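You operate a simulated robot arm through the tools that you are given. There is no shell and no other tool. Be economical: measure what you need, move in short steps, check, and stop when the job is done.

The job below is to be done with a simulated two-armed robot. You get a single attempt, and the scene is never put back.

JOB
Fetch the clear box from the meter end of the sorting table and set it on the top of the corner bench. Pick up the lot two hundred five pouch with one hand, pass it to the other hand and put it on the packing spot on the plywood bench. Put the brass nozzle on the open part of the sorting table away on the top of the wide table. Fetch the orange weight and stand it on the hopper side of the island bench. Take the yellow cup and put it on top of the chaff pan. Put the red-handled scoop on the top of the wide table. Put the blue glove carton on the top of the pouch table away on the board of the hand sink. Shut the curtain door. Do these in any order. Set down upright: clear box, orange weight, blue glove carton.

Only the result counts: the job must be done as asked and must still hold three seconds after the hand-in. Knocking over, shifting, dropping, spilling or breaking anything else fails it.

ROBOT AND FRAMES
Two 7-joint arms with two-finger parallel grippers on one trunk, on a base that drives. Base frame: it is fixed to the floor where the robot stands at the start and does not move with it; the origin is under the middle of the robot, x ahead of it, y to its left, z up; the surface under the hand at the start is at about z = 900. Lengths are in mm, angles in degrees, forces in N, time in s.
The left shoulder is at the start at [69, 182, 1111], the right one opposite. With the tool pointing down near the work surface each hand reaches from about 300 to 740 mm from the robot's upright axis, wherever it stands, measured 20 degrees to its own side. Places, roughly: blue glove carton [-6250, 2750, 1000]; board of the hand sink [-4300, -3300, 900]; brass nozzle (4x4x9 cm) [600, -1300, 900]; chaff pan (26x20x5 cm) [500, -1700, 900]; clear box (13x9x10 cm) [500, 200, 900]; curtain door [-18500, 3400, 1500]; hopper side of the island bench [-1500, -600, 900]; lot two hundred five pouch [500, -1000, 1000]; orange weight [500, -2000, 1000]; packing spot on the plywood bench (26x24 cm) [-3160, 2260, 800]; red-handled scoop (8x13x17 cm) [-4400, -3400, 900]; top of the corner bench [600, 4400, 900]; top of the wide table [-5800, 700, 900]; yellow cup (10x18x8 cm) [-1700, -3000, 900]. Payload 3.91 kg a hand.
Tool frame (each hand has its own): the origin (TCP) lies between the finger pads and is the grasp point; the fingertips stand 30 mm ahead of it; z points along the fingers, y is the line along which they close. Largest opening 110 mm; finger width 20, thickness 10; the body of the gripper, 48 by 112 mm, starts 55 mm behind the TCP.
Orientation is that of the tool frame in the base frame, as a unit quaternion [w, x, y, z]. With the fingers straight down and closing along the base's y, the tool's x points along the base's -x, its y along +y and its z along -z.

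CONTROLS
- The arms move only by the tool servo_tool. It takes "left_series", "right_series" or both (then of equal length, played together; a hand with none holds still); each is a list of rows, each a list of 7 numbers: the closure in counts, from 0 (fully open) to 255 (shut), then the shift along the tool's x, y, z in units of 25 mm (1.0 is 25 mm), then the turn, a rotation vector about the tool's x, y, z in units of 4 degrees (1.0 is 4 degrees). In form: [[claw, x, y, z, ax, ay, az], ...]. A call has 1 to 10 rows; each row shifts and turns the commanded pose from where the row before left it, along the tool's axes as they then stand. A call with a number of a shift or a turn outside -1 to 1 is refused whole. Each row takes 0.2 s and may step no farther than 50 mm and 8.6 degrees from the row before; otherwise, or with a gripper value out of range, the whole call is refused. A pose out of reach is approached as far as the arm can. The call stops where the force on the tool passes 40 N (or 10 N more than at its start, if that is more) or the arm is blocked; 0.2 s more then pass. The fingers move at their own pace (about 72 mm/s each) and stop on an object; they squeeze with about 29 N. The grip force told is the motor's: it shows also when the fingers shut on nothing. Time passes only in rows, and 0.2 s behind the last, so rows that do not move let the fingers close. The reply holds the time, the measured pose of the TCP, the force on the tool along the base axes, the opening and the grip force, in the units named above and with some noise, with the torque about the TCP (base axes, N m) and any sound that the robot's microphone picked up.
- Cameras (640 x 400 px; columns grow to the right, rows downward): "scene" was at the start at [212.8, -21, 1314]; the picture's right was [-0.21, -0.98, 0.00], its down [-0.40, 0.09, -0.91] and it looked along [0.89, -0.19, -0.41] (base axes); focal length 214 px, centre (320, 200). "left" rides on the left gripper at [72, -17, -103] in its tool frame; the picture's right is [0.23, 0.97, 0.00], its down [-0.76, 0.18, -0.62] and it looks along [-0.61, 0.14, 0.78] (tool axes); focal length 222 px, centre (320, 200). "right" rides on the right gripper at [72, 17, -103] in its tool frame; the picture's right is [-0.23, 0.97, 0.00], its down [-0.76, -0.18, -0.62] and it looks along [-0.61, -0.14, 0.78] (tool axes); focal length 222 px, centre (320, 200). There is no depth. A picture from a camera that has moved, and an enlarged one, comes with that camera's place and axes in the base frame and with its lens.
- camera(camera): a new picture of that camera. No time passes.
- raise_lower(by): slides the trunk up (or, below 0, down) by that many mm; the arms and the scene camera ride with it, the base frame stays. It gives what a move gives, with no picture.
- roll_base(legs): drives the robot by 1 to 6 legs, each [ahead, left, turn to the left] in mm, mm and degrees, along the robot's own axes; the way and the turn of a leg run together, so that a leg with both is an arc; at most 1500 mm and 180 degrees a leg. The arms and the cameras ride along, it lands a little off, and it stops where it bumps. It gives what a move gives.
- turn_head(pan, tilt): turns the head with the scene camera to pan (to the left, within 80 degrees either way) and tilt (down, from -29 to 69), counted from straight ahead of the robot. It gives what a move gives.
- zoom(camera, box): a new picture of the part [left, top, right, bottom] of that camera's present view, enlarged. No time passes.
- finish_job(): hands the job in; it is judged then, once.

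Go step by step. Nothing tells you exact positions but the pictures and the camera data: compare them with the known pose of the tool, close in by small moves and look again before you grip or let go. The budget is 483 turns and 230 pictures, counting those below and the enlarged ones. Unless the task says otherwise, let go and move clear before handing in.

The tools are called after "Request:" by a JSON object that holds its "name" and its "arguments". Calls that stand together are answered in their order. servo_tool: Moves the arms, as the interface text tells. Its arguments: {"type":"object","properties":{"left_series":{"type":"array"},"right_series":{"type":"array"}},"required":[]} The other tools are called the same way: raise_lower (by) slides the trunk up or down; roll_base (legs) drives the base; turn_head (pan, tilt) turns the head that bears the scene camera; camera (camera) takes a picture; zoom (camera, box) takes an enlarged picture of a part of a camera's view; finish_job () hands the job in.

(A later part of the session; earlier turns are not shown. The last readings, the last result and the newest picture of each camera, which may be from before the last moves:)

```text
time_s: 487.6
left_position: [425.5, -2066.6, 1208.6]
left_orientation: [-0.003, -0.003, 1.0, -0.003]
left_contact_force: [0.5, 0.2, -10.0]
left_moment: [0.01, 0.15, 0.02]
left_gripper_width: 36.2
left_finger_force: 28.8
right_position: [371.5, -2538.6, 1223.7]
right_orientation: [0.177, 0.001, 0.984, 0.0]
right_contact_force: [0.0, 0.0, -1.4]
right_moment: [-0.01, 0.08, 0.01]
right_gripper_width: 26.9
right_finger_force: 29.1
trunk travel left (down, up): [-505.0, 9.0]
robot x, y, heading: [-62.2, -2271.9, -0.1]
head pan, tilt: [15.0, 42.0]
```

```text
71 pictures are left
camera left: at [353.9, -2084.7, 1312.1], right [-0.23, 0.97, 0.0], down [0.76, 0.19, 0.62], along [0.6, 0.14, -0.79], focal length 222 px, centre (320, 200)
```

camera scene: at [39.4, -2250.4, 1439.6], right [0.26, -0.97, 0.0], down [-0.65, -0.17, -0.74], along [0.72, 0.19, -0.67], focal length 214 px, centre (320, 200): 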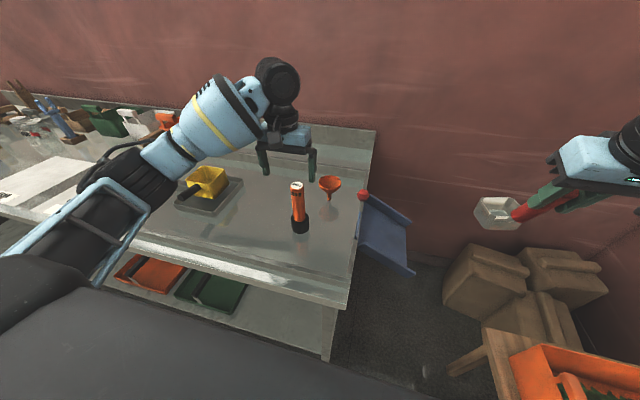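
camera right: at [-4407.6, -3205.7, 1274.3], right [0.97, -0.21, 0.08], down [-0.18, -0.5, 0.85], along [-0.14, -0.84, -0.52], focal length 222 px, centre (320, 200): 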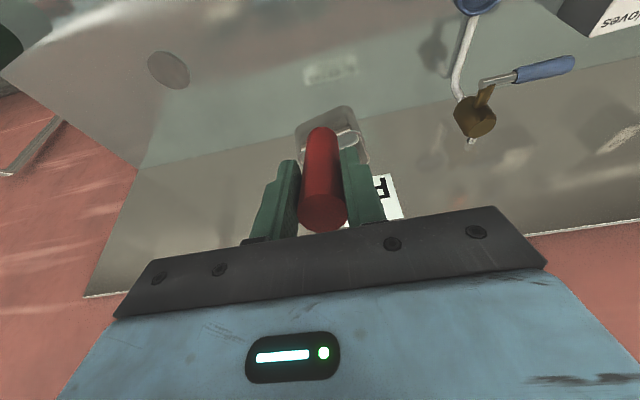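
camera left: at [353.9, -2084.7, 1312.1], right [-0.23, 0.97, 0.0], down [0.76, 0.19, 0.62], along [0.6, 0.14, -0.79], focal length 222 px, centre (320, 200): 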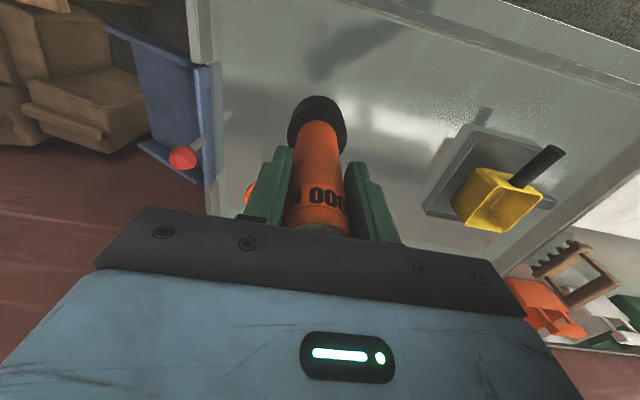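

The weight is held (10 N). I'll back out along the same lane to the island's west side, then slide left alongside it.

Request:
{"name": "roll_base", "arguments": {"legs": [[-300, 50, 0], [-1000, 0, 0], [-930, 0, 0], [0, 1300, 0]]}}

Request:
{"name": "turn_head", "arguments": {"pan": 5, "tilt": 30}}

Request:
{"name": "camera", "arguments": {"camera": "scene"}}

```text
time_s: 510.0
left_position: [-1790.3, -699.3, 1209.7]
left_orientation: [-0.003, -0.006, 1.0, -0.003]
left_contact_force: [0.4, -0.5, -9.7]
left_moment: [0.01, 0.1, 0.0]
left_gripper_width: 36.0
left_finger_force: 29.3
right_position: [-1842.7, -1170.9, 1225.0]
right_orientation: [0.177, -0.001, 0.984, 0.001]
right_contact_force: [0.7, 0.3, -1.1]
right_moment: [0.0, 0.09, -0.03]
right_gripper_width: 27.6
right_finger_force: 29.1
trunk travel left (down, up): [-505.0, 9.0]
robot x, y, heading: [-2278.6, -902.6, 0.1]
head pan, tilt: [15.0, 42.0]
```

```text
time_s: 510.8
left_position: [-1789.6, -698.8, 1208.8]
left_orientation: [-0.003, -0.005, 1.0, -0.003]
left_contact_force: [0.2, -0.2, -9.8]
left_moment: [-0.01, 0.12, -0.02]
left_gripper_width: 35.6
left_finger_force: 28.7
right_position: [-1842.5, -1170.9, 1223.8]
right_orientation: [0.177, -0.001, 0.984, 0.0]
right_contact_force: [0.1, 0.1, -1.5]
right_moment: [0.0, 0.1, -0.06]
right_gripper_width: 27.2
right_finger_force: 29.3
trunk travel left (down, up): [-505.0, 9.0]
robot x, y, heading: [-2279.6, -906.2, 0.4]
head pan, tilt: [5.0, 30.0]
```

```text
70 pictures are left
camera scene: at [-2166.6, -896.7, 1457.8], right [0.09, -1.0, 0.0], down [-0.5, -0.05, -0.87], along [0.86, 0.08, -0.5], focal length 214 px, centre (320, 200)
```

scene: 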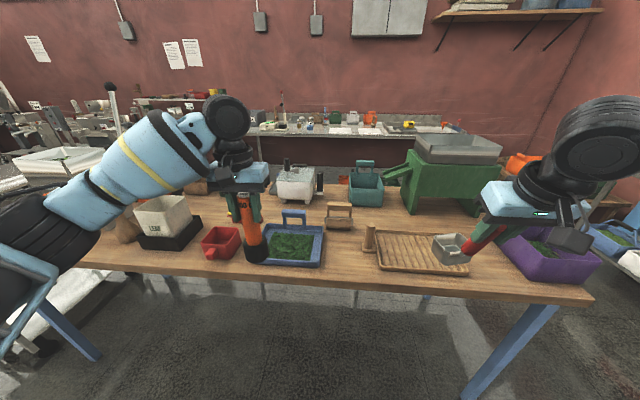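

Request:
{"name": "zoom", "arguments": {"camera": "scene", "box": [120, 150, 440, 290]}}

Request:
{"name": "camera", "arguments": {"camera": "left"}}

```text
2.00 times, centred on (280, 220) of scene
camera zoom: at [-2166.6, -896.7, 1457.8], right [0.09, -1.0, 0.0], down [-0.5, -0.05, -0.87], along [0.86, 0.08, -0.5], focal length 429 px, centre (400, 160)
```

zoom: 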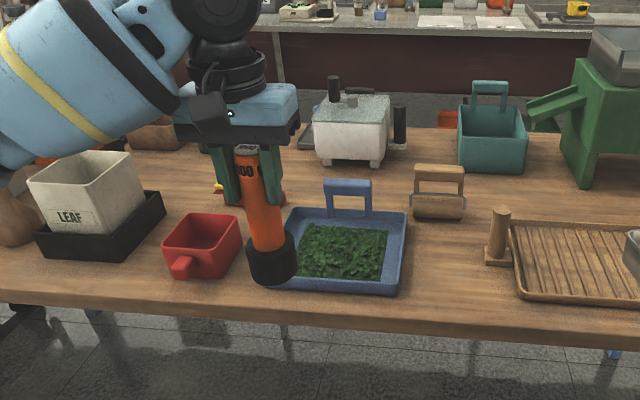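

```text
68 pictures are left
camera left: at [-1862.4, -716.2, 1311.5], right [-0.24, 0.97, 0.0], down [0.76, 0.19, 0.62], along [0.6, 0.14, -0.79], focal length 222 px, centre (320, 200)
```

left: 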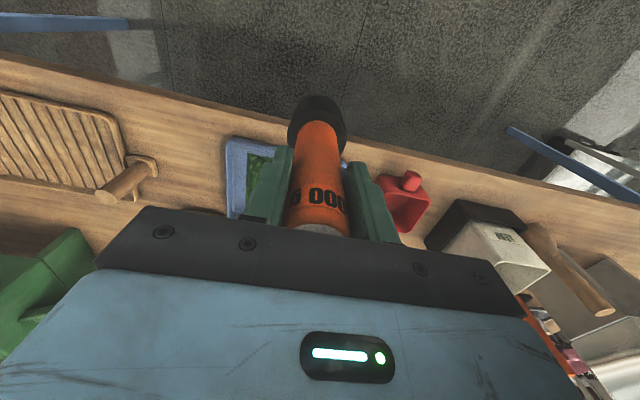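

I'd set the weight in the gap between the red scoop (right side y≈−531) and the blue tray (left side y≈−626), near [−1570,−578], closest to the named place. I drive 200 ahead and 121 left.

Request:
{"name": "roll_base", "arguments": {"legs": [[205, 121, 0]]}}

Request:
{"name": "camera", "arguments": {"camera": "left"}}

Request:
{"name": "turn_head", "arguments": {"pan": 20, "tilt": 42}}

Request:
{"name": "camera", "arguments": {"camera": "scene"}}

```text
time_s: 512.5
left_position: [-1589.4, -580.1, 1210.3]
left_orientation: [-0.003, 0.0, 1.0, -0.003]
left_contact_force: [0.2, -0.2, -9.9]
left_moment: [0.04, 0.1, -0.02]
left_gripper_width: 35.9
left_finger_force: 29.4
right_position: [-1646.8, -1053.2, 1223.0]
right_orientation: [0.177, 0.003, 0.984, 0.0]
right_contact_force: [0.7, 0.5, -2.0]
right_moment: [-0.01, 0.1, -0.02]
right_gripper_width: 27.4
right_finger_force: 28.8
trunk travel left (down, up): [-505.0, 9.0]
robot x, y, heading: [-2080.5, -778.3, -0.5]
head pan, tilt: [5.0, 30.0]
```

```text
67 pictures are left
camera left: at [-1662.0, -596.8, 1312.3], right [-0.23, 0.97, 0.0], down [0.77, 0.18, 0.62], along [0.6, 0.14, -0.79], focal length 222 px, centre (320, 200)
```

left: 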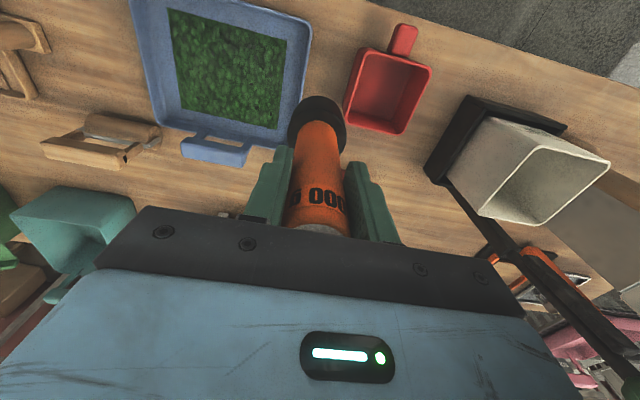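

```text
time_s: 513.3
left_position: [-1588.8, -578.6, 1207.8]
left_orientation: [-0.004, 0.0, 1.0, -0.002]
left_contact_force: [0.3, -0.4, -10.3]
left_moment: [-0.02, 0.15, 0.0]
left_gripper_width: 35.8
left_finger_force: 28.8
right_position: [-1645.6, -1052.3, 1223.5]
right_orientation: [0.177, 0.004, 0.984, -0.001]
right_contact_force: [-0.6, -0.1, -1.6]
right_moment: [0.03, 0.12, 0.04]
right_gripper_width: 27.4
right_finger_force: 28.8
trunk travel left (down, up): [-505.0, 9.0]
robot x, y, heading: [-2078.4, -778.3, -0.3]
head pan, tilt: [20.0, 42.0]
```

```text
66 pictures are left
camera scene: at [-1978.2, -753.1, 1439.5], right [0.34, -0.94, 0.0], down [-0.63, -0.23, -0.74], along [0.7, 0.25, -0.67], focal length 214 px, centre (320, 200)
```

scene: 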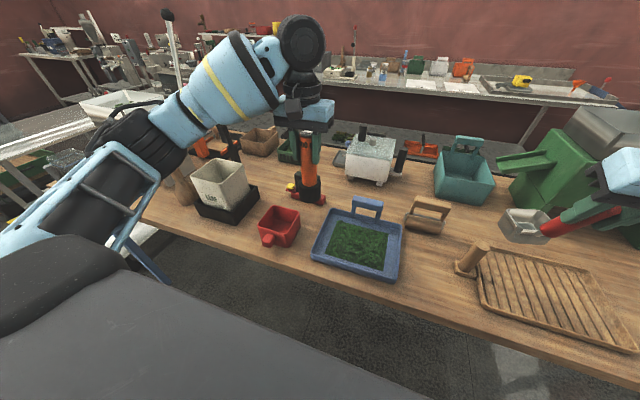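

Request:
{"name": "zoom", "arguments": {"camera": "scene", "box": [220, 100, 420, 280]}}

```text
2.22 times, centred on (320, 190) of scene
camera zoom: at [-1978.2, -753.1, 1439.5], right [0.34, -0.94, 0.0], down [-0.63, -0.23, -0.74], along [0.7, 0.25, -0.67], focal length 477 px, centre (320, 222)
```

zoom: 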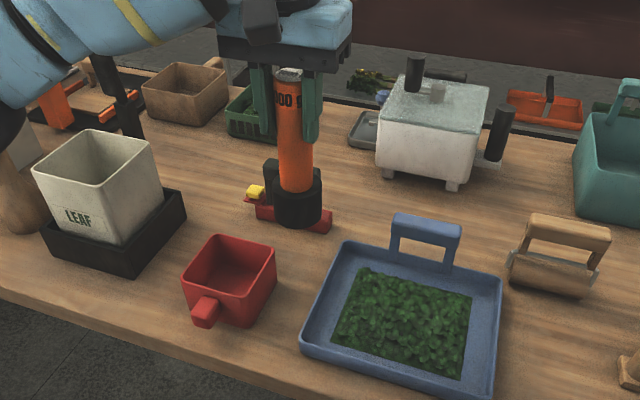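

There is a free patch at about [−1490,−560] (clear of red scoop, blue tray and a red tool behind). I drive 70 mm ahead, adjust, and lower.

Request:
{"name": "roll_base", "arguments": {"legs": [[70, 0, 0]]}}

Request:
{"name": "servo_tool", "arguments": {"left_series": [[255, -0.6, 0.38, 0.4, 0, 0, 0], [255, -0.6, 0.38, 0.8, 0, 0, 0], [255, 0, 0, 0.8, 0, 0, 0], [255, 0, 0, 0.8, 0, 0, 0], [255, 0, 0, 0.8, 0, 0, 0]]}}

Request:
{"name": "camera", "arguments": {"camera": "left"}}

Request:
{"name": "zoom", "arguments": {"camera": "scene", "box": [220, 100, 420, 280]}}

```text
time_s: 514.3
left_position: [-1523.2, -580.3, 1210.6]
left_orientation: [-0.003, 0.0, 1.0, -0.003]
left_contact_force: [0.3, 0.9, -10.0]
left_moment: [-0.01, 0.14, -0.04]
left_gripper_width: 36.1
left_finger_force: 28.7
right_position: [-1579.8, -1051.7, 1225.0]
right_orientation: [0.179, 0.003, 0.984, 0.0]
right_contact_force: [-0.1, -0.2, -0.8]
right_moment: [-0.01, 0.11, 0.02]
right_gripper_width: 27.2
right_finger_force: 28.8
trunk travel left (down, up): [-505.0, 9.0]
robot x, y, heading: [-2013.1, -785.2, -0.4]
head pan, tilt: [20.0, 42.0]
```

```text
time_s: 515.5
left_position: [-1492.5, -561.4, 1116.7]
left_orientation: [-0.004, 0.0, 1.0, -0.003]
left_contact_force: [0.0, -0.3, -9.8]
left_moment: [-0.01, 0.14, 0.02]
left_gripper_width: 35.9
left_finger_force: 29.2
right_position: [-1577.3, -1051.6, 1223.9]
right_orientation: [0.176, 0.003, 0.984, -0.001]
right_contact_force: [-0.5, -0.2, -1.2]
right_moment: [-0.01, 0.09, 0.04]
right_gripper_width: 27.3
right_finger_force: 28.9
trunk travel left (down, up): [-505.0, 9.0]
robot x, y, heading: [-2012.3, -778.5, -0.3]
head pan, tilt: [20.0, 42.0]
```

```text
64 pictures are left
camera left: at [-1564.6, -578.1, 1220.5], right [-0.23, 0.97, 0.0], down [0.77, 0.18, 0.62], along [0.6, 0.14, -0.79], focal length 222 px, centre (320, 200)
```

left: 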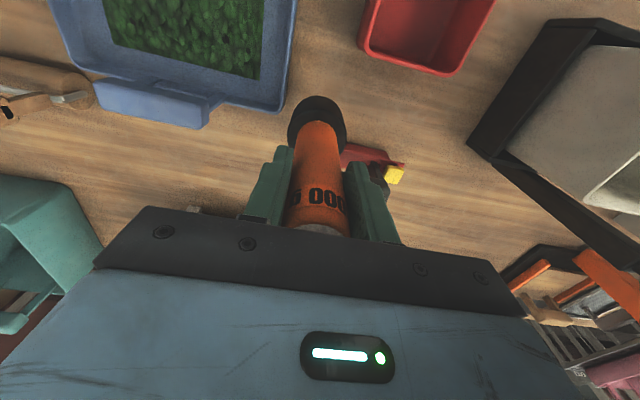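

```text
2.22 times, centred on (320, 190) of scene
camera zoom: at [-1910.6, -753.4, 1439.4], right [0.34, -0.94, 0.0], down [-0.63, -0.23, -0.74], along [0.7, 0.25, -0.67], focal length 477 px, centre (320, 222)
```

zoom: 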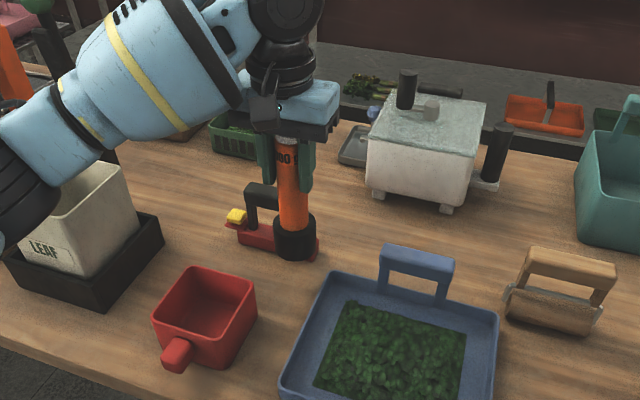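

The tray's corner is closer than thought; I shift 13 mm toward +y and 5 mm back, then lower.

Request:
{"name": "servo_tool", "arguments": {"left_series": [[255, 0.2, 0.52, 0.2, 0, 0, 0], [255, 0, 0, 0.7, 0, 0, 0], [255, 0, 0, 0.7, 0, 0, 0], [255, 0, 0, 0.5, 0, 0, 0], [255, 0, 0, 0.3, 0, 0, 0]]}}

Request:
{"name": "camera", "arguments": {"camera": "left"}}

Request:
{"name": "zoom", "arguments": {"camera": "scene", "box": [250, 140, 390, 260]}}

```text
time_s: 516.7
left_position: [-1498.1, -548.5, 1058.6]
left_orientation: [-0.002, 0.001, 1.0, -0.003]
left_contact_force: [0.6, 0.3, -10.6]
left_moment: [0.02, 0.13, 0.02]
left_gripper_width: 35.5
left_finger_force: 28.6
right_position: [-1578.1, -1051.4, 1223.6]
right_orientation: [0.177, 0.003, 0.984, -0.001]
right_contact_force: [0.0, -0.4, -1.2]
right_moment: [-0.01, 0.08, -0.01]
right_gripper_width: 27.4
right_finger_force: 28.7
trunk travel left (down, up): [-505.0, 9.0]
robot x, y, heading: [-2012.7, -779.5, -0.4]
head pan, tilt: [20.0, 42.0]
```

```text
62 pictures are left
camera left: at [-1570.9, -565.0, 1161.7], right [-0.23, 0.97, 0.0], down [0.77, 0.18, 0.62], along [0.6, 0.14, -0.79], focal length 222 px, centre (320, 200)
```

left: 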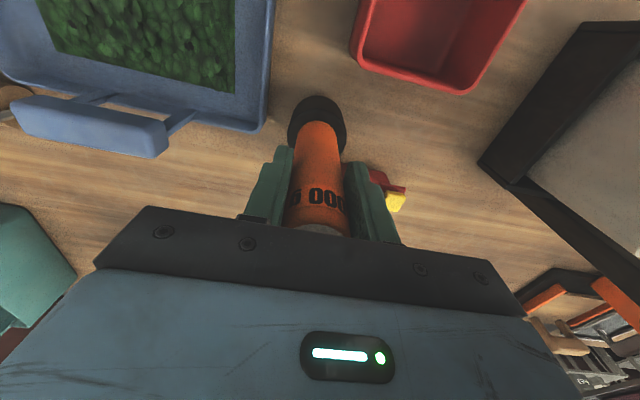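

```text
3.33 times, centred on (320, 200) of scene
camera zoom: at [-1911.3, -753.5, 1439.5], right [0.34, -0.94, 0.0], down [-0.63, -0.23, -0.74], along [0.7, 0.25, -0.67], focal length 715 px, centre (320, 200)
```

zoom: 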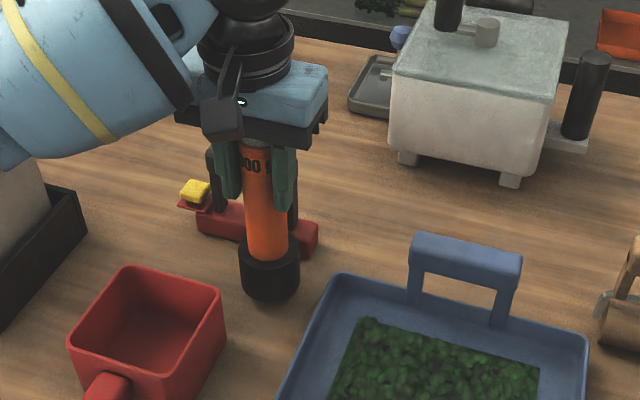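

Request:
{"name": "servo_tool", "arguments": {"left_series": [[255, 0, 0, 0.3, 0, 0, 0], [255, 0, 0, 0.15, 0, 0, 0], [255, 0, 0, 0.1, 0, 0, 0], [255, 0, 0, 0, 0, 0, 0]]}}

```text
time_s: 517.7
left_position: [-1497.7, -549.2, 1045.3]
left_orientation: [-0.003, 0.0, 1.0, -0.003]
left_contact_force: [-0.3, -0.1, -10.5]
left_moment: [0.01, 0.13, 0.0]
left_gripper_width: 35.7
left_finger_force: 28.3
right_position: [-1578.3, -1051.8, 1224.0]
right_orientation: [0.177, 0.002, 0.984, 0.0]
right_contact_force: [-0.3, -0.4, -1.3]
right_moment: [0.03, 0.1, 0.02]
right_gripper_width: 27.3
right_finger_force: 28.2
trunk travel left (down, up): [-505.0, 9.0]
robot x, y, heading: [-2014.3, -778.3, -0.4]
head pan, tilt: [20.0, 42.0]
```

Request:
{"name": "servo_tool", "arguments": {"left_series": [[255, 0, 0, 0.12, 0, 0, 0], [255, 0, 0, 0.1, 0, 0, 0], [255, 0, 0, 0, 0, 0, 0]]}}

```text
time_s: 518.5
left_position: [-1498.9, -548.0, 1043.1]
left_orientation: [0.001, -0.002, 1.0, -0.002]
left_contact_force: [1.8, 1.8, 12.5]
left_moment: [0.74, -0.12, 0.01]
left_gripper_width: 36.0
left_finger_force: 28.9
right_position: [-1580.1, -1052.4, 1223.9]
right_orientation: [0.179, 0.004, 0.984, 0.0]
right_contact_force: [0.8, 0.1, -1.4]
right_moment: [-0.04, 0.08, -0.02]
right_gripper_width: 27.6
right_finger_force: 29.0
trunk travel left (down, up): [-505.0, 9.0]
robot x, y, heading: [-2013.9, -774.7, -0.5]
head pan, tilt: [20.0, 42.0]
```

It's down on the bench. I ease off and open gently, then rise.

Request:
{"name": "servo_tool", "arguments": {"left_series": [[255, 0, 0, -0.03, 0, 0, 0], [230, 0, 0, 0, 0, 0, 0], [190, 0, 0, 0, 0, 0, 0], [150, 0, 0, 0, 0, 0, 0], [110, 0, 0, 0, 0, 0, 0], [110, 0, 0, -0.4, 0, 0, 0], [110, 0, 0, -0.9, 0, 0, 0], [110, 0, 0, -0.9, 0, 0, 0], [110, 0, 0, -0.9, 0, 0, 0], [110, 0, 0, -0.9, 0, 0, 0]]}}

Request:
{"name": "servo_tool", "arguments": {"left_series": [[110, 0.2, 0, -0.9, 0, 0, 0], [110, 0.3, 0, -0.9, 0, 0, 0], [110, 0.3, 0, -0.9, 0, 0, 0]]}}

Request:
{"name": "camera", "arguments": {"camera": "left"}}

Request:
{"name": "zoom", "arguments": {"camera": "scene", "box": [220, 100, 420, 280]}}

```text
time_s: 520.7
left_position: [-1500.6, -547.4, 1140.2]
left_orientation: [-0.003, 0.0, 1.0, -0.003]
left_contact_force: [-0.4, 0.1, 0.6]
left_moment: [0.02, 0.0, -0.02]
left_gripper_width: 62.4
left_finger_force: 0.1
right_position: [-1579.8, -1052.5, 1223.7]
right_orientation: [0.178, 0.003, 0.984, -0.001]
right_contact_force: [-0.2, 1.1, -1.6]
right_moment: [-0.01, 0.13, 0.0]
right_gripper_width: 27.3
right_finger_force: 29.1
trunk travel left (down, up): [-505.0, 9.0]
robot x, y, heading: [-2016.3, -778.8, -0.4]
head pan, tilt: [20.0, 42.0]
```

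```text
time_s: 521.5
left_position: [-1517.2, -546.8, 1206.9]
left_orientation: [-0.004, 0.0, 1.0, -0.003]
left_contact_force: [-0.3, 0.1, -0.3]
left_moment: [0.02, 0.02, -0.04]
left_gripper_width: 62.6
left_finger_force: 0.0
right_position: [-1578.1, -1051.6, 1223.4]
right_orientation: [0.178, 0.004, 0.984, -0.001]
right_contact_force: [-0.5, -0.2, -2.4]
right_moment: [-0.02, 0.12, -0.02]
right_gripper_width: 27.4
right_finger_force: 29.3
trunk travel left (down, up): [-505.0, 9.0]
robot x, y, heading: [-2010.8, -778.4, -0.3]
head pan, tilt: [20.0, 42.0]
```

```text
60 pictures are left
camera left: at [-1589.8, -565.0, 1309.2], right [-0.23, 0.97, 0.0], down [0.76, 0.18, 0.62], along [0.6, 0.14, -0.79], focal length 222 px, centre (320, 200)
```

left: 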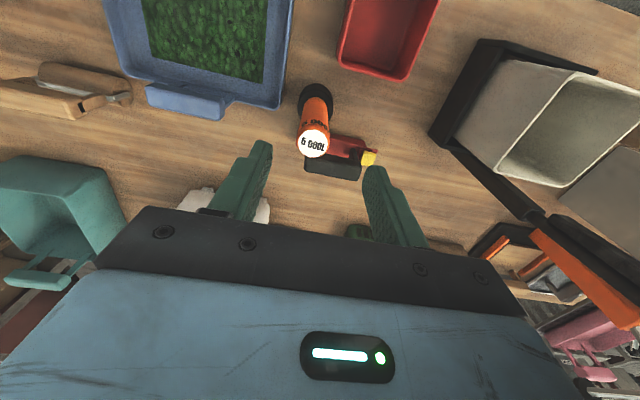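

```text
2.22 times, centred on (320, 190) of scene
camera zoom: at [-1912.8, -753.8, 1439.7], right [0.34, -0.94, 0.0], down [-0.63, -0.23, -0.74], along [0.7, 0.25, -0.67], focal length 477 px, centre (320, 222)
```

zoom: 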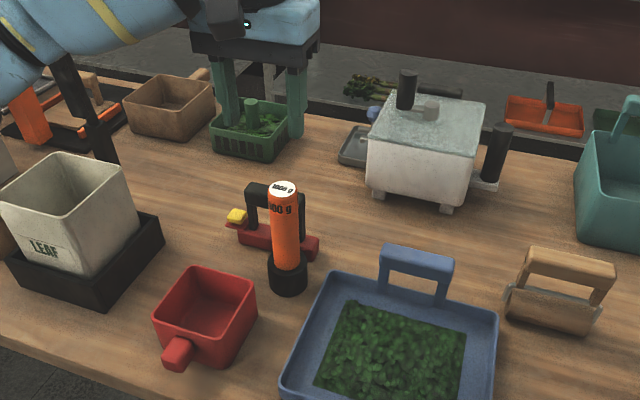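

The weight stands upright on the island. Now to the wide table with the scoop: back off, go up the lane, turn around and come to the table's south-west approach.

Request:
{"name": "roll_base", "arguments": {"legs": [[-340, 0, 0], [0, 1330, 0], [0, 0, 180], [1350, 0, 0], [450, 0, 0]]}}

Request:
{"name": "turn_head", "arguments": {"pan": 20, "tilt": 15}}

Request:
{"name": "camera", "arguments": {"camera": "scene"}}

```text
time_s: 551.4
left_position: [-4636.4, 490.5, 1206.8]
left_orientation: [-0.002, 1.0, -0.027, 0.003]
left_contact_force: [-0.1, 0.5, 0.8]
left_moment: [-0.01, 0.04, -0.03]
left_gripper_width: 62.6
left_finger_force: 0.1
right_position: [-4547.9, 990.3, 1224.2]
right_orientation: [-0.005, 0.984, -0.03, -0.178]
right_contact_force: [0.6, -0.2, -2.0]
right_moment: [0.01, -0.12, 0.02]
right_gripper_width: 27.3
right_finger_force: 28.6
trunk travel left (down, up): [-505.0, 9.0]
robot x, y, heading: [-4127.8, 694.3, 176.5]
head pan, tilt: [20.0, 42.0]
```

```text
time_s: 552.4
left_position: [-4638.4, 490.2, 1206.0]
left_orientation: [-0.003, 1.0, -0.029, 0.002]
left_contact_force: [-0.2, 0.5, -0.7]
left_moment: [0.0, 0.02, -0.02]
left_gripper_width: 62.5
left_finger_force: 0.1
right_position: [-4548.7, 991.6, 1223.7]
right_orientation: [-0.006, 0.984, -0.031, -0.176]
right_contact_force: [-0.8, -0.7, -2.2]
right_moment: [0.0, -0.1, 0.03]
right_gripper_width: 27.5
right_finger_force: 28.8
trunk travel left (down, up): [-505.0, 9.0]
robot x, y, heading: [-4129.0, 692.5, 176.3]
head pan, tilt: [20.0, 15.0]
```

```text
58 pictures are left
camera scene: at [-4243.8, 667.2, 1482.1], right [-0.28, 0.96, 0.0], down [0.25, 0.07, -0.97], along [-0.93, -0.27, -0.26], focal length 214 px, centre (320, 200)
```

scene: 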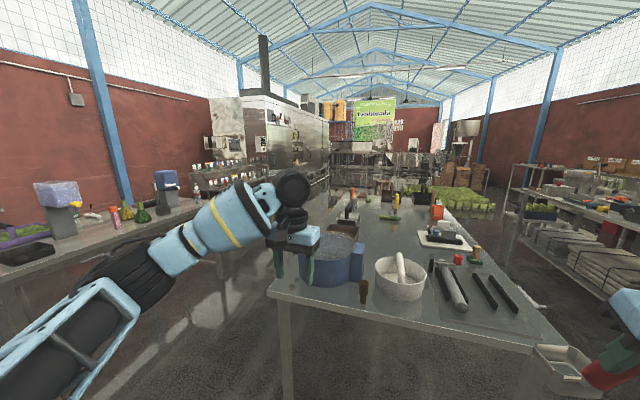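

Request:
{"name": "zoom", "arguments": {"camera": "scene", "box": [270, 170, 510, 320]}}

```text
2.67 times, centred on (390, 245) of scene
camera zoom: at [-4243.8, 667.2, 1482.1], right [-0.28, 0.96, 0.0], down [0.25, 0.07, -0.97], along [-0.93, -0.27, -0.26], focal length 572 px, centre (133, 80)
```

zoom: 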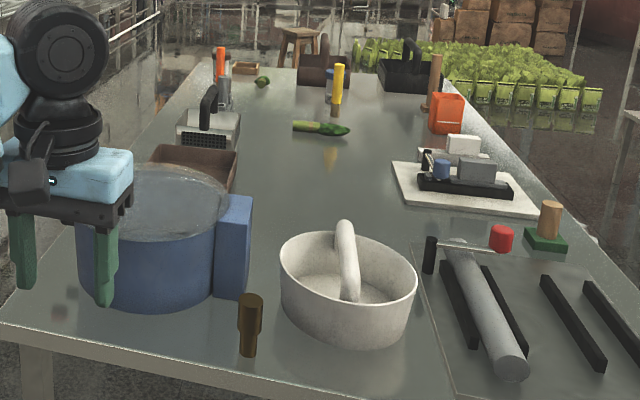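

Nozzle still stands. A free patch for the scoop is around [−5400,930], reachable from the north side lane. I drive there and turn to face the table.

Request:
{"name": "roll_base", "arguments": {"legs": [[110, 0, 3.5], [0, -1060, 0], [900, 0, 0], [0, 0, 90], [200, 0, 0]]}}

Request:
{"name": "turn_head", "arguments": {"pan": -20, "tilt": 38}}

Request:
{"name": "camera", "arguments": {"camera": "scene"}}

Request:
{"name": "camera", "arguments": {"camera": "right"}}

```text
time_s: 571.8
left_position: [-4913.1, 1016.0, 1206.7]
left_orientation: [-0.003, 0.709, 0.705, -0.001]
left_contact_force: [0.9, 0.1, -0.6]
left_moment: [-0.03, 0.01, -0.01]
left_gripper_width: 62.6
left_finger_force: 0.1
right_position: [-5417.3, 1081.6, 1224.9]
right_orientation: [0.125, 0.7, 0.692, -0.127]
right_contact_force: [-0.2, -0.4, -2.3]
right_moment: [0.08, -0.03, -0.01]
right_gripper_width: 27.4
right_finger_force: 29.3
trunk travel left (down, up): [-505.0, 9.0]
robot x, y, heading: [-5141.2, 1510.3, -90.8]
head pan, tilt: [20.0, 15.0]
```

```text
time_s: 572.8
left_position: [-4914.2, 1016.2, 1206.1]
left_orientation: [-0.003, 0.709, 0.705, 0.001]
left_contact_force: [0.1, 0.4, -0.5]
left_moment: [0.0, 0.0, 0.01]
left_gripper_width: 62.5
left_finger_force: 0.0
right_position: [-5416.6, 1081.7, 1225.3]
right_orientation: [0.125, 0.699, 0.692, -0.127]
right_contact_force: [0.1, -0.5, -1.0]
right_moment: [0.08, 0.0, 0.03]
right_gripper_width: 27.4
right_finger_force: 28.5
trunk travel left (down, up): [-505.0, 9.0]
robot x, y, heading: [-5143.5, 1514.5, -90.7]
head pan, tilt: [-20.0, 38.0]
```

```text
56 pictures are left
camera scene: at [-5175.7, 1407.8, 1445.6], right [-0.94, 0.35, 0.0], down [0.22, 0.58, -0.79], along [-0.28, -0.74, -0.62], focal length 214 px, centre (320, 200)
```

scene: 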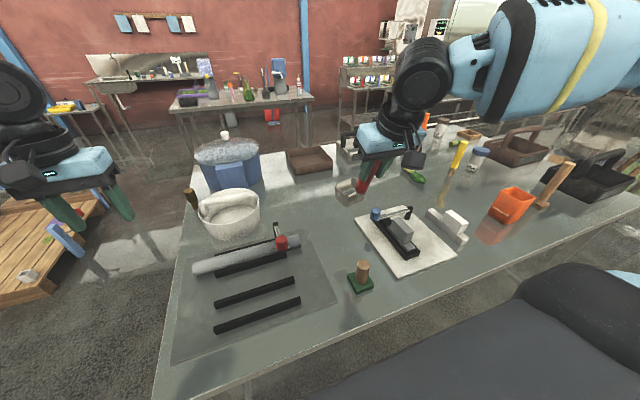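

```text
55 pictures are left
camera right: at [-5400.3, 1185.3, 1296.3], right [0.97, -0.22, 0.08], down [-0.18, -0.49, 0.85], along [-0.15, -0.84, -0.52], focal length 222 px, centre (320, 200)
```

right: 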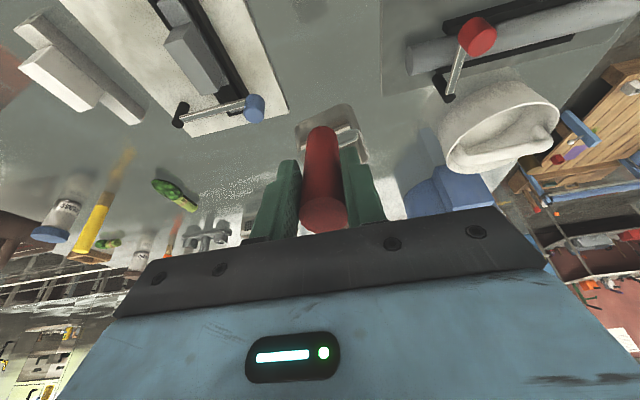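

The free patch lies between the roll board and the white board. I bring the scoop over [−5393,935] and lower part-way.

Request:
{"name": "servo_tool", "arguments": {"right_series": [[255, -0.08, 0.06, 0.8, 0, 0, 0], [255, -0.08, 0.06, 0.8, 0, 0, 0], [255, -0.08, 0.06, 0.8, 0, 0, 0], [255, -0.08, 0.06, 0.8, 0, 0, 0], [255, -0.08, 0.06, 0.8, 0, 0, 0], [255, -0.08, 0.06, 0.8, 0, 0, 0], [255, -0.08, 0.06, 0.8, 0, 0, 0], [255, -0.08, 0.06, 0.8, 0, 0, 0]]}}

Request:
{"name": "zoom", "arguments": {"camera": "scene", "box": [240, 140, 480, 300]}}

```text
time_s: 574.6
left_position: [-4914.1, 1015.3, 1205.3]
left_orientation: [-0.004, 0.709, 0.705, 0.0]
left_contact_force: [1.0, 0.0, 0.5]
left_moment: [0.01, 0.02, 0.01]
left_gripper_width: 62.9
left_finger_force: 0.0
right_position: [-5403.5, 1010.0, 1080.8]
right_orientation: [0.125, 0.699, 0.693, -0.125]
right_contact_force: [0.2, -1.0, -2.2]
right_moment: [0.09, -0.02, 0.01]
right_gripper_width: 27.5
right_finger_force: 28.9
trunk travel left (down, up): [-505.0, 9.0]
robot x, y, heading: [-5144.9, 1517.2, -90.7]
head pan, tilt: [-20.0, 38.0]
```

```text
2.50 times, centred on (360, 220) of scene
camera zoom: at [-5175.8, 1407.1, 1445.5], right [-0.94, 0.35, 0.0], down [0.22, 0.58, -0.79], along [-0.28, -0.74, -0.62], focal length 536 px, centre (220, 150)
```

zoom: 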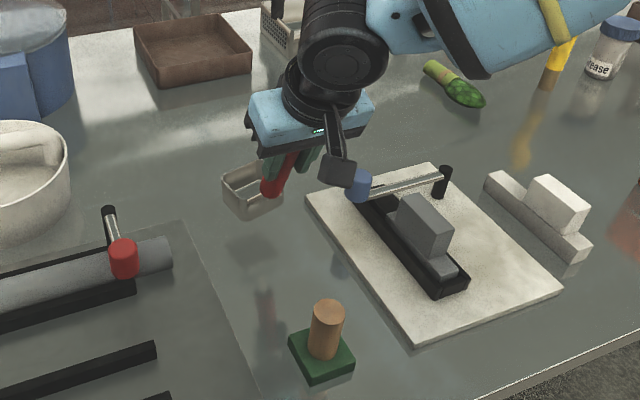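

Request:
{"name": "servo_tool", "arguments": {"right_series": [[255, 0.17, 0, 0.45, 0, 0, 0], [255, 0.17, 0, 0.45, 0, 0, 0], [255, 0.1, 0, 0.26, 0, 0, 0], [255, 0.05, 0, 0.14, 0, 0, 0], [255, 0, 0, 0, 0, 0, 0]]}}

Request:
{"name": "zoom", "arguments": {"camera": "scene", "box": [280, 170, 400, 270]}}

```text
time_s: 575.8
left_position: [-4914.0, 1017.5, 1205.8]
left_orientation: [-0.003, 0.71, 0.705, 0.0]
left_contact_force: [0.8, 0.1, -1.0]
left_moment: [0.0, 0.02, 0.01]
left_gripper_width: 62.5
left_finger_force: 0.1
right_position: [-5406.0, 1010.0, 1044.6]
right_orientation: [0.125, 0.699, 0.692, -0.127]
right_contact_force: [0.3, -0.1, -1.1]
right_moment: [0.06, 0.0, 0.0]
right_gripper_width: 27.5
right_finger_force: 28.7
trunk travel left (down, up): [-505.0, 9.0]
robot x, y, heading: [-5144.1, 1512.1, -90.6]
head pan, tilt: [-20.0, 38.0]
```

```text
4.00 times, centred on (340, 220) of scene
camera zoom: at [-5175.8, 1407.9, 1445.6], right [-0.94, 0.35, 0.0], down [0.22, 0.58, -0.79], along [-0.28, -0.74, -0.62], focal length 858 px, centre (240, 120)
```

zoom: 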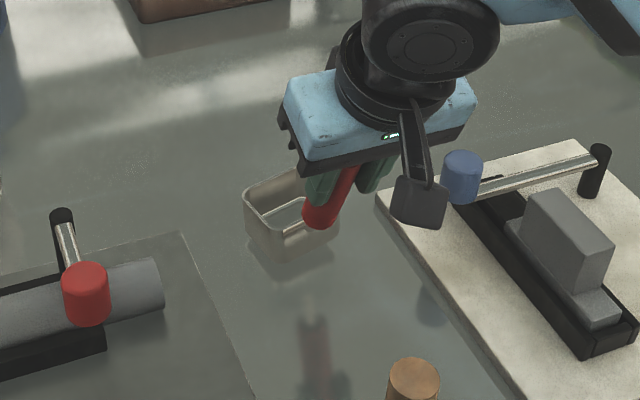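

Request:
{"name": "servo_tool", "arguments": {"right_series": [[255, 0.04, 0, 0.11, 0, 0, 0], [255, 0.04, 0, 0.11, 0, 0, 0], [255, 0.04, 0, 0.11, 0, 0, 0], [255, 0, 0, 0, 0, 0, 0]]}}

```text
time_s: 576.8
left_position: [-4913.7, 1017.4, 1206.9]
left_orientation: [-0.003, 0.709, 0.705, -0.002]
left_contact_force: [-0.3, 0.0, -0.3]
left_moment: [0.0, -0.04, -0.01]
left_gripper_width: 62.5
left_finger_force: 0.1
right_position: [-5406.3, 1010.3, 1038.9]
right_orientation: [0.128, 0.699, 0.692, -0.128]
right_contact_force: [-1.9, 1.8, 8.8]
right_moment: [-0.89, -0.2, -0.12]
right_gripper_width: 27.3
right_finger_force: 29.5
trunk travel left (down, up): [-505.0, 9.0]
robot x, y, heading: [-5143.2, 1513.2, -90.8]
head pan, tilt: [-20.0, 38.0]
```

Request:
{"name": "servo_tool", "arguments": {"right_series": [[255, 0.03, 0, 0.07, 0, 0, 0], [230, 0, 0, 0, 0, 0, 0], [190, 0, 0, 0, 0, 0, 0], [140, 0, 0, 0, 0, 0, 0], [100, 0, 0, 0, 0, 0, 0], [100, 0, 0, -0.5, 0, 0, 0], [100, 0, 0, -0.9, 0, 0, 0], [100, 0, 0, -0.9, 0, 0, 0], [100, 0, 0, -0.9, 0, 0, 0], [100, 0, 0, -0.9, 0, 0, 0]]}}

Request:
{"name": "servo_tool", "arguments": {"right_series": [[0, -0.3, 0, -0.9, 0, 0, 0], [0, -0.3, 0, -0.9, 0, 0, 0], [0, -0.3, 0, -0.9, 0, 0, 0]]}}

Request:
{"name": "zoom", "arguments": {"camera": "scene", "box": [240, 140, 440, 290]}}

```text
time_s: 579.0
left_position: [-4914.2, 1018.2, 1207.2]
left_orientation: [-0.003, 0.709, 0.705, 0.0]
left_contact_force: [1.3, -0.5, -0.8]
left_moment: [-0.04, 0.04, 0.0]
left_gripper_width: 62.7
left_finger_force: 0.1
right_position: [-5406.4, 1048.5, 1130.8]
right_orientation: [0.126, 0.699, 0.692, -0.126]
right_contact_force: [0.0, 0.5, 0.0]
right_moment: [-0.03, 0.0, 0.03]
right_gripper_width: 66.8
right_finger_force: 0.1
trunk travel left (down, up): [-505.0, 9.0]
robot x, y, heading: [-5144.3, 1517.1, -90.4]
head pan, tilt: [-20.0, 38.0]
```

```text
time_s: 579.8
left_position: [-4914.2, 1016.5, 1206.7]
left_orientation: [-0.005, 0.709, 0.705, -0.001]
left_contact_force: [-0.6, -0.3, 0.0]
left_moment: [0.03, 0.01, -0.03]
left_gripper_width: 62.4
left_finger_force: 0.0
right_position: [-5404.9, 1049.6, 1201.5]
right_orientation: [0.126, 0.699, 0.692, -0.126]
right_contact_force: [-0.1, -0.1, 0.3]
right_moment: [0.0, -0.01, 0.0]
right_gripper_width: 110.1
right_finger_force: 0.0
trunk travel left (down, up): [-505.0, 9.0]
robot x, y, heading: [-5143.8, 1512.8, -90.6]
head pan, tilt: [-20.0, 38.0]
```

```text
2.67 times, centred on (340, 215) of scene
camera zoom: at [-5175.7, 1408.2, 1445.6], right [-0.94, 0.35, 0.0], down [0.22, 0.58, -0.79], along [-0.28, -0.74, -0.62], focal length 572 px, centre (267, 160)
```

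zoom: 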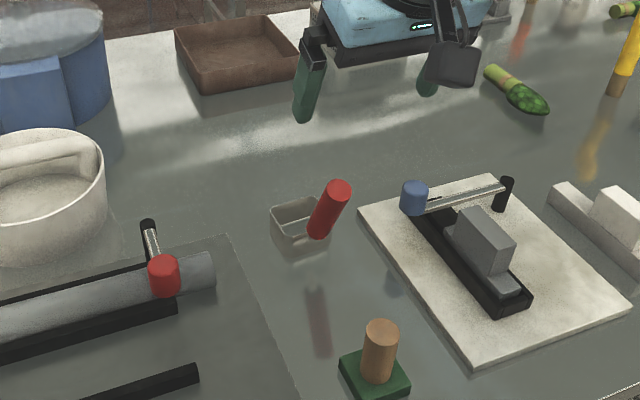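

The scoop stands on the wide table. Only the curtain door remains, far to the west. I back off, turn west, straighten the right hand, and drive along the lane.

Request:
{"name": "roll_base", "arguments": {"legs": [[-250, 0, 0], [0, 0, -90], [1000, 0, 0], [700, 0, 0]]}}

Request:
{"name": "servo_tool", "arguments": {"right_series": [[0, 0.3, 0, 0, 0, 1, 0], [0, 0.3, 0, 0, 0, 1, 0], [0, 0.3, 0, 0, 0, 1, 0], [0, 0, 0, 0, 0, 1, 0], [0, 0, 0, 0, 0, 1, 0]]}}

Request:
{"name": "turn_head", "arguments": {"pan": 0, "tilt": 12}}

Request:
{"name": "camera", "arguments": {"camera": "scene"}}

```text
time_s: 593.6
left_position: [-7309.6, 1630.4, 1207.5]
left_orientation: [-0.003, 1.0, -0.027, 0.002]
left_contact_force: [0.4, -0.9, -0.6]
left_moment: [-0.04, 0.0, 0.01]
left_gripper_width: 62.6
left_finger_force: 0.0
right_position: [-7256.1, 2119.4, 1201.6]
right_orientation: [-0.005, 0.983, -0.03, -0.179]
right_contact_force: [-0.8, -0.2, -0.4]
right_moment: [0.04, -0.03, 0.01]
right_gripper_width: 109.8
right_finger_force: 0.1
trunk travel left (down, up): [-505.0, 9.0]
robot x, y, heading: [-6804.8, 1834.6, 176.5]
head pan, tilt: [-20.0, 38.0]
```

```text
time_s: 594.8
left_position: [-7312.8, 1630.0, 1206.6]
left_orientation: [-0.002, 1.0, -0.027, 0.002]
left_contact_force: [-0.4, 0.4, -0.6]
left_moment: [-0.02, 0.03, 0.01]
left_gripper_width: 62.7
left_finger_force: 0.0
right_position: [-7234.8, 2118.4, 1195.8]
right_orientation: [0.001, 1.0, -0.029, -0.004]
right_contact_force: [-0.3, -1.4, 0.2]
right_moment: [-0.02, -0.02, -0.03]
right_gripper_width: 110.0
right_finger_force: 0.1
trunk travel left (down, up): [-505.0, 9.0]
robot x, y, heading: [-6806.8, 1836.6, 176.6]
head pan, tilt: [-20.0, 38.0]
```

```text
time_s: 595.7
left_position: [-7312.2, 1630.9, 1206.2]
left_orientation: [-0.002, 1.0, -0.028, 0.003]
left_contact_force: [0.0, -0.2, -0.1]
left_moment: [-0.01, 0.01, -0.01]
left_gripper_width: 62.6
left_finger_force: 0.0
right_position: [-7234.8, 2117.6, 1195.8]
right_orientation: [0.0, 1.0, -0.03, -0.005]
right_contact_force: [0.5, -0.8, 0.1]
right_moment: [-0.04, -0.01, -0.01]
right_gripper_width: 109.8
right_finger_force: 0.0
trunk travel left (down, up): [-505.0, 9.0]
robot x, y, heading: [-6807.0, 1833.0, 176.6]
head pan, tilt: [0.0, 12.0]
```

```text
51 pictures are left
camera scene: at [-6921.9, 1839.8, 1486.9], right [0.06, 1.0, 0.0], down [0.21, -0.01, -0.98], along [-0.98, 0.06, -0.21], focal length 214 px, centre (320, 200)
```

scene: 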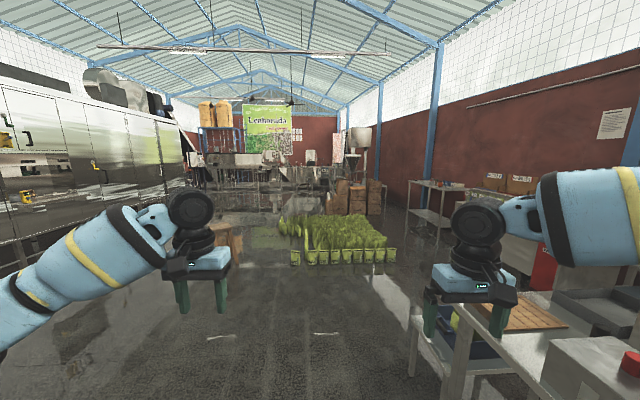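

Request:
{"name": "zoom", "arguments": {"camera": "scene", "box": [180, 90, 440, 280]}}

```text
2.11 times, centred on (310, 185) of scene
camera zoom: at [-6921.9, 1839.8, 1486.9], right [0.06, 1.0, 0.0], down [0.21, -0.01, -0.98], along [-0.98, 0.06, -0.21], focal length 452 px, centre (341, 232)
```

zoom: 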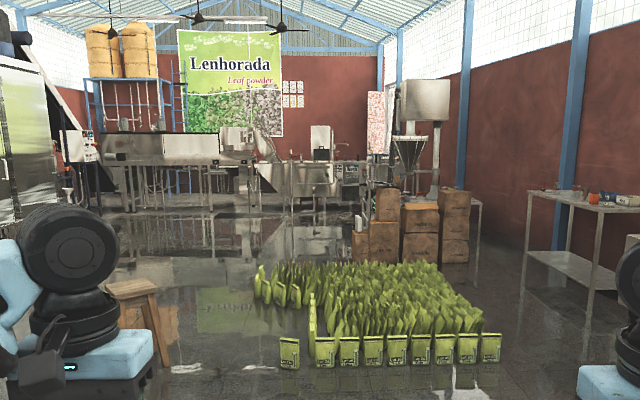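

Pouches stand on the floor ahead and a stool left of them; the gap between is narrow, so I'll pass left of the stool. I go forward 600 mm and look left first.

Request:
{"name": "roll_base", "arguments": {"legs": [[650, 0, 3.4]]}}

Request:
{"name": "turn_head", "arguments": {"pan": 45, "tilt": 15}}

Request:
{"name": "camera", "arguments": {"camera": "scene"}}

```text
time_s: 599.2
left_position: [-7944.1, 1626.2, 1206.1]
left_orientation: [-0.002, 1.0, -0.001, 0.003]
left_contact_force: [0.4, 0.0, -1.0]
left_moment: [0.01, 0.02, -0.03]
left_gripper_width: 62.7
left_finger_force: 0.0
right_position: [-7891.2, 2117.9, 1196.1]
right_orientation: [0.0, 1.0, -0.004, -0.005]
right_contact_force: [0.0, 0.8, -0.3]
right_moment: [-0.03, 0.0, -0.02]
right_gripper_width: 110.1
right_finger_force: 0.0
trunk travel left (down, up): [-505.0, 9.0]
robot x, y, heading: [-7448.4, 1856.4, 179.6]
head pan, tilt: [0.0, 12.0]
```

```text
time_s: 600.4
left_position: [-7943.9, 1628.0, 1206.9]
left_orientation: [-0.003, 1.0, -0.002, 0.002]
left_contact_force: [0.1, 0.5, 0.4]
left_moment: [0.01, -0.01, 0.01]
left_gripper_width: 62.5
left_finger_force: 0.1
right_position: [-7891.7, 2118.3, 1195.6]
right_orientation: [0.0, 1.0, -0.005, -0.005]
right_contact_force: [-0.2, -0.6, 0.2]
right_moment: [0.0, 0.02, 0.02]
right_gripper_width: 110.1
right_finger_force: 0.1
trunk travel left (down, up): [-505.0, 9.0]
robot x, y, heading: [-7445.5, 1857.0, 179.5]
head pan, tilt: [45.0, 15.0]
```

```text
49 pictures are left
camera scene: at [-7538.9, 1789.4, 1482.1], right [-0.7, 0.71, 0.0], down [0.18, 0.18, -0.97], along [-0.69, -0.68, -0.26], focal length 214 px, centre (320, 200)
```

scene: 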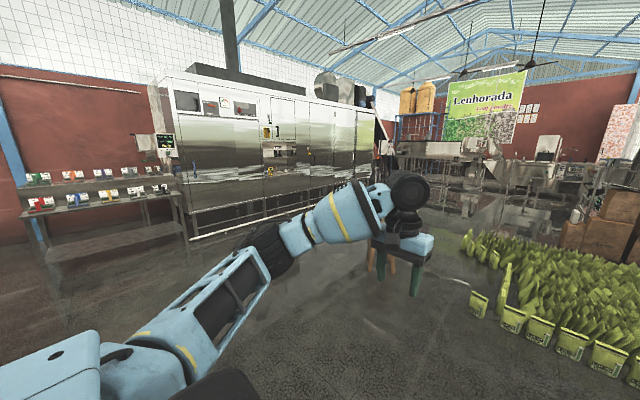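

The floor to the left is open. I strafe to y≈0 and drive on west past the stool.

Request:
{"name": "roll_base", "arguments": {"legs": [[0, 1000, 0], [0, 850, 0], [1400, 0, 0], [1400, 0, 0], [700, 0, 0]]}}

Request:
{"name": "turn_head", "arguments": {"pan": -10, "tilt": 12}}

Request:
{"name": "camera", "arguments": {"camera": "scene"}}

```text
time_s: 633.6
left_position: [-11356.8, -601.1, 1205.7]
left_orientation: [-0.004, 0.999, 0.051, 0.003]
left_contact_force: [-0.5, 0.6, -0.4]
left_moment: [0.01, 0.02, -0.01]
left_gripper_width: 62.9
left_finger_force: 0.0
right_position: [-11356.8, -105.8, 1196.1]
right_orientation: [0.0, 0.999, 0.049, -0.004]
right_contact_force: [-0.7, 0.0, -0.8]
right_moment: [-0.05, -0.02, 0.01]
right_gripper_width: 110.1
right_finger_force: 0.0
trunk travel left (down, up): [-505.0, 9.0]
robot x, y, heading: [-10888.3, -314.1, -174.3]
head pan, tilt: [45.0, 15.0]
```

```text
time_s: 634.8
left_position: [-11356.8, -600.8, 1205.2]
left_orientation: [-0.004, 0.999, 0.052, 0.002]
left_contact_force: [0.4, 0.1, 0.4]
left_moment: [0.01, 0.0, 0.03]
left_gripper_width: 62.4
left_finger_force: 0.0
right_position: [-11356.3, -105.6, 1196.2]
right_orientation: [0.0, 0.999, 0.049, -0.005]
right_contact_force: [0.2, -1.0, 0.2]
right_moment: [0.03, 0.01, -0.01]
right_gripper_width: 109.5
right_finger_force: 0.2
trunk travel left (down, up): [-505.0, 9.0]
robot x, y, heading: [-10889.7, -317.6, -174.3]
head pan, tilt: [-10.0, 12.0]
```

```text
48 pictures are left
camera scene: at [-11005.6, -315.7, 1487.0], right [0.08, 1.0, 0.0], down [0.21, -0.02, -0.98], along [-0.98, 0.07, -0.21], focal length 214 px, centre (320, 200)
```

scene: 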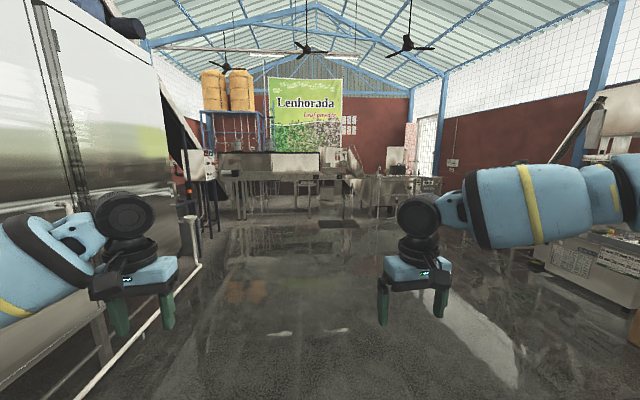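

The door area is at the far right. I correct the heading and drive further west, drifting right.

Request:
{"name": "roll_base", "arguments": {"legs": [[0, 0, -5.7], [1400, -400, 0], [1400, -400, 0]]}}

Request:
{"name": "turn_head", "arguments": {"pan": -25, "tilt": 10}}

Request:
{"name": "camera", "arguments": {"camera": "scene"}}

```text
time_s: 649.2
left_position: [-14111.3, 278.2, 1206.4]
left_orientation: [-0.003, 1.0, 0.008, 0.003]
left_contact_force: [0.1, 0.3, 0.1]
left_moment: [-0.02, 0.02, -0.01]
left_gripper_width: 62.4
left_finger_force: 0.1
right_position: [-14068.3, 772.0, 1195.0]
right_orientation: [0.0, 1.0, 0.006, -0.005]
right_contact_force: [0.6, -0.2, 0.4]
right_moment: [-0.01, 0.01, -0.01]
right_gripper_width: 109.9
right_finger_force: 0.0
trunk travel left (down, up): [-505.0, 9.0]
robot x, y, heading: [-13621.1, 513.5, -179.4]
head pan, tilt: [-10.0, 12.0]
```

```text
time_s: 649.9
left_position: [-14112.2, 279.9, 1206.5]
left_orientation: [-0.003, 1.0, 0.008, 0.002]
left_contact_force: [0.2, 0.4, 0.0]
left_moment: [0.0, 0.03, -0.02]
left_gripper_width: 62.2
left_finger_force: 0.1
right_position: [-14069.2, 771.8, 1195.1]
right_orientation: [0.0, 1.0, 0.006, -0.004]
right_contact_force: [-0.1, 0.1, -0.4]
right_moment: [0.01, -0.05, 0.02]
right_gripper_width: 110.1
right_finger_force: 0.1
trunk travel left (down, up): [-505.0, 9.0]
robot x, y, heading: [-13620.0, 516.6, -179.3]
head pan, tilt: [-25.0, 10.0]
```

```text
47 pictures are left
camera scene: at [-13728.8, 555.1, 1490.3], right [0.41, 0.91, 0.0], down [0.16, -0.07, -0.98], along [-0.9, 0.41, -0.17], focal length 214 px, centre (320, 200)
```

scene: 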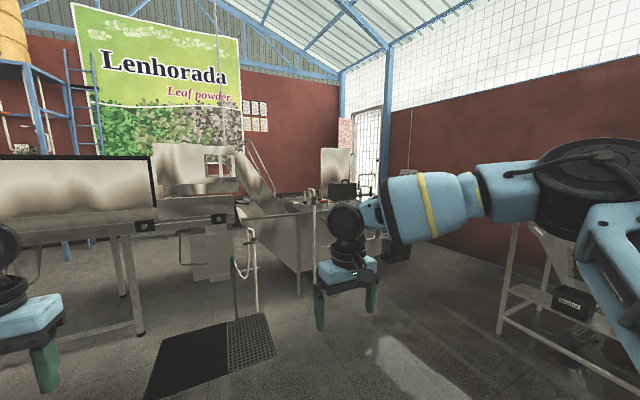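

Request:
{"name": "zoom", "arguments": {"camera": "scene", "box": [300, 80, 440, 230]}}

```text
2.67 times, centred on (370, 155) of scene
camera zoom: at [-13728.8, 555.1, 1490.3], right [0.41, 0.91, 0.0], down [0.16, -0.07, -0.98], along [-0.9, 0.41, -0.17], focal length 572 px, centre (187, 320)
```

zoom: 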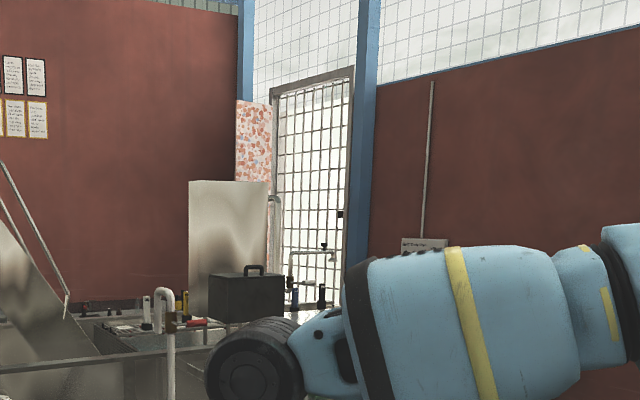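

The doorway is in the right wall near the far corner, with a patterned curtain leaf at its left. I drive diagonally closer and look again.

Request:
{"name": "roll_base", "arguments": {"legs": [[900, -650, 0], [900, -650, 0]]}}

Request:
{"name": "turn_head", "arguments": {"pan": -30, "tilt": 5}}

Request:
{"name": "camera", "arguments": {"camera": "scene"}}

```text
time_s: 661.6
left_position: [-15878.2, 1630.8, 1207.5]
left_orientation: [-0.003, 1.0, -0.019, 0.003]
left_contact_force: [0.9, -1.1, 0.2]
left_moment: [0.02, -0.01, 0.03]
left_gripper_width: 62.6
left_finger_force: 0.1
right_position: [-15807.3, 2120.8, 1197.6]
right_orientation: [0.0, 1.0, -0.022, -0.005]
right_contact_force: [-0.3, -0.1, 0.9]
right_moment: [-0.03, -0.01, -0.03]
right_gripper_width: 110.0
right_finger_force: 0.0
trunk travel left (down, up): [-505.0, 9.0]
robot x, y, heading: [-15377.2, 1844.5, 177.5]
head pan, tilt: [-25.0, 10.0]
stopped in leg 2: the robot was blocked; the commanded pose is now the measured one
```

```text
time_s: 662.3
left_position: [-15877.9, 1631.8, 1207.6]
left_orientation: [-0.002, 1.0, -0.019, 0.002]
left_contact_force: [-0.8, 0.1, 0.2]
left_moment: [0.03, -0.03, 0.01]
left_gripper_width: 62.5
left_finger_force: 0.0
right_position: [-15807.2, 2122.3, 1195.7]
right_orientation: [0.0, 1.0, -0.021, -0.004]
right_contact_force: [0.2, -0.5, -0.4]
right_moment: [0.0, 0.0, -0.01]
right_gripper_width: 109.8
right_finger_force: 0.0
trunk travel left (down, up): [-505.0, 9.0]
robot x, y, heading: [-15377.0, 1843.0, 177.3]
head pan, tilt: [-30.0, 5.0]
```

```text
45 pictures are left
camera scene: at [-15475.2, 1892.7, 1498.4], right [0.54, 0.84, 0.0], down [0.07, -0.05, -1.0], along [-0.84, 0.54, -0.09], focal length 214 px, centre (320, 200)
```

scene: 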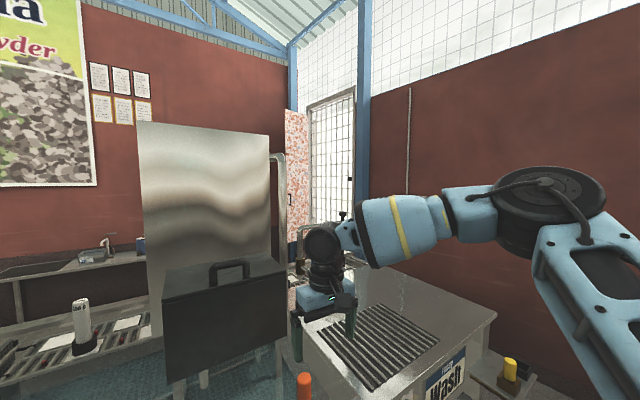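

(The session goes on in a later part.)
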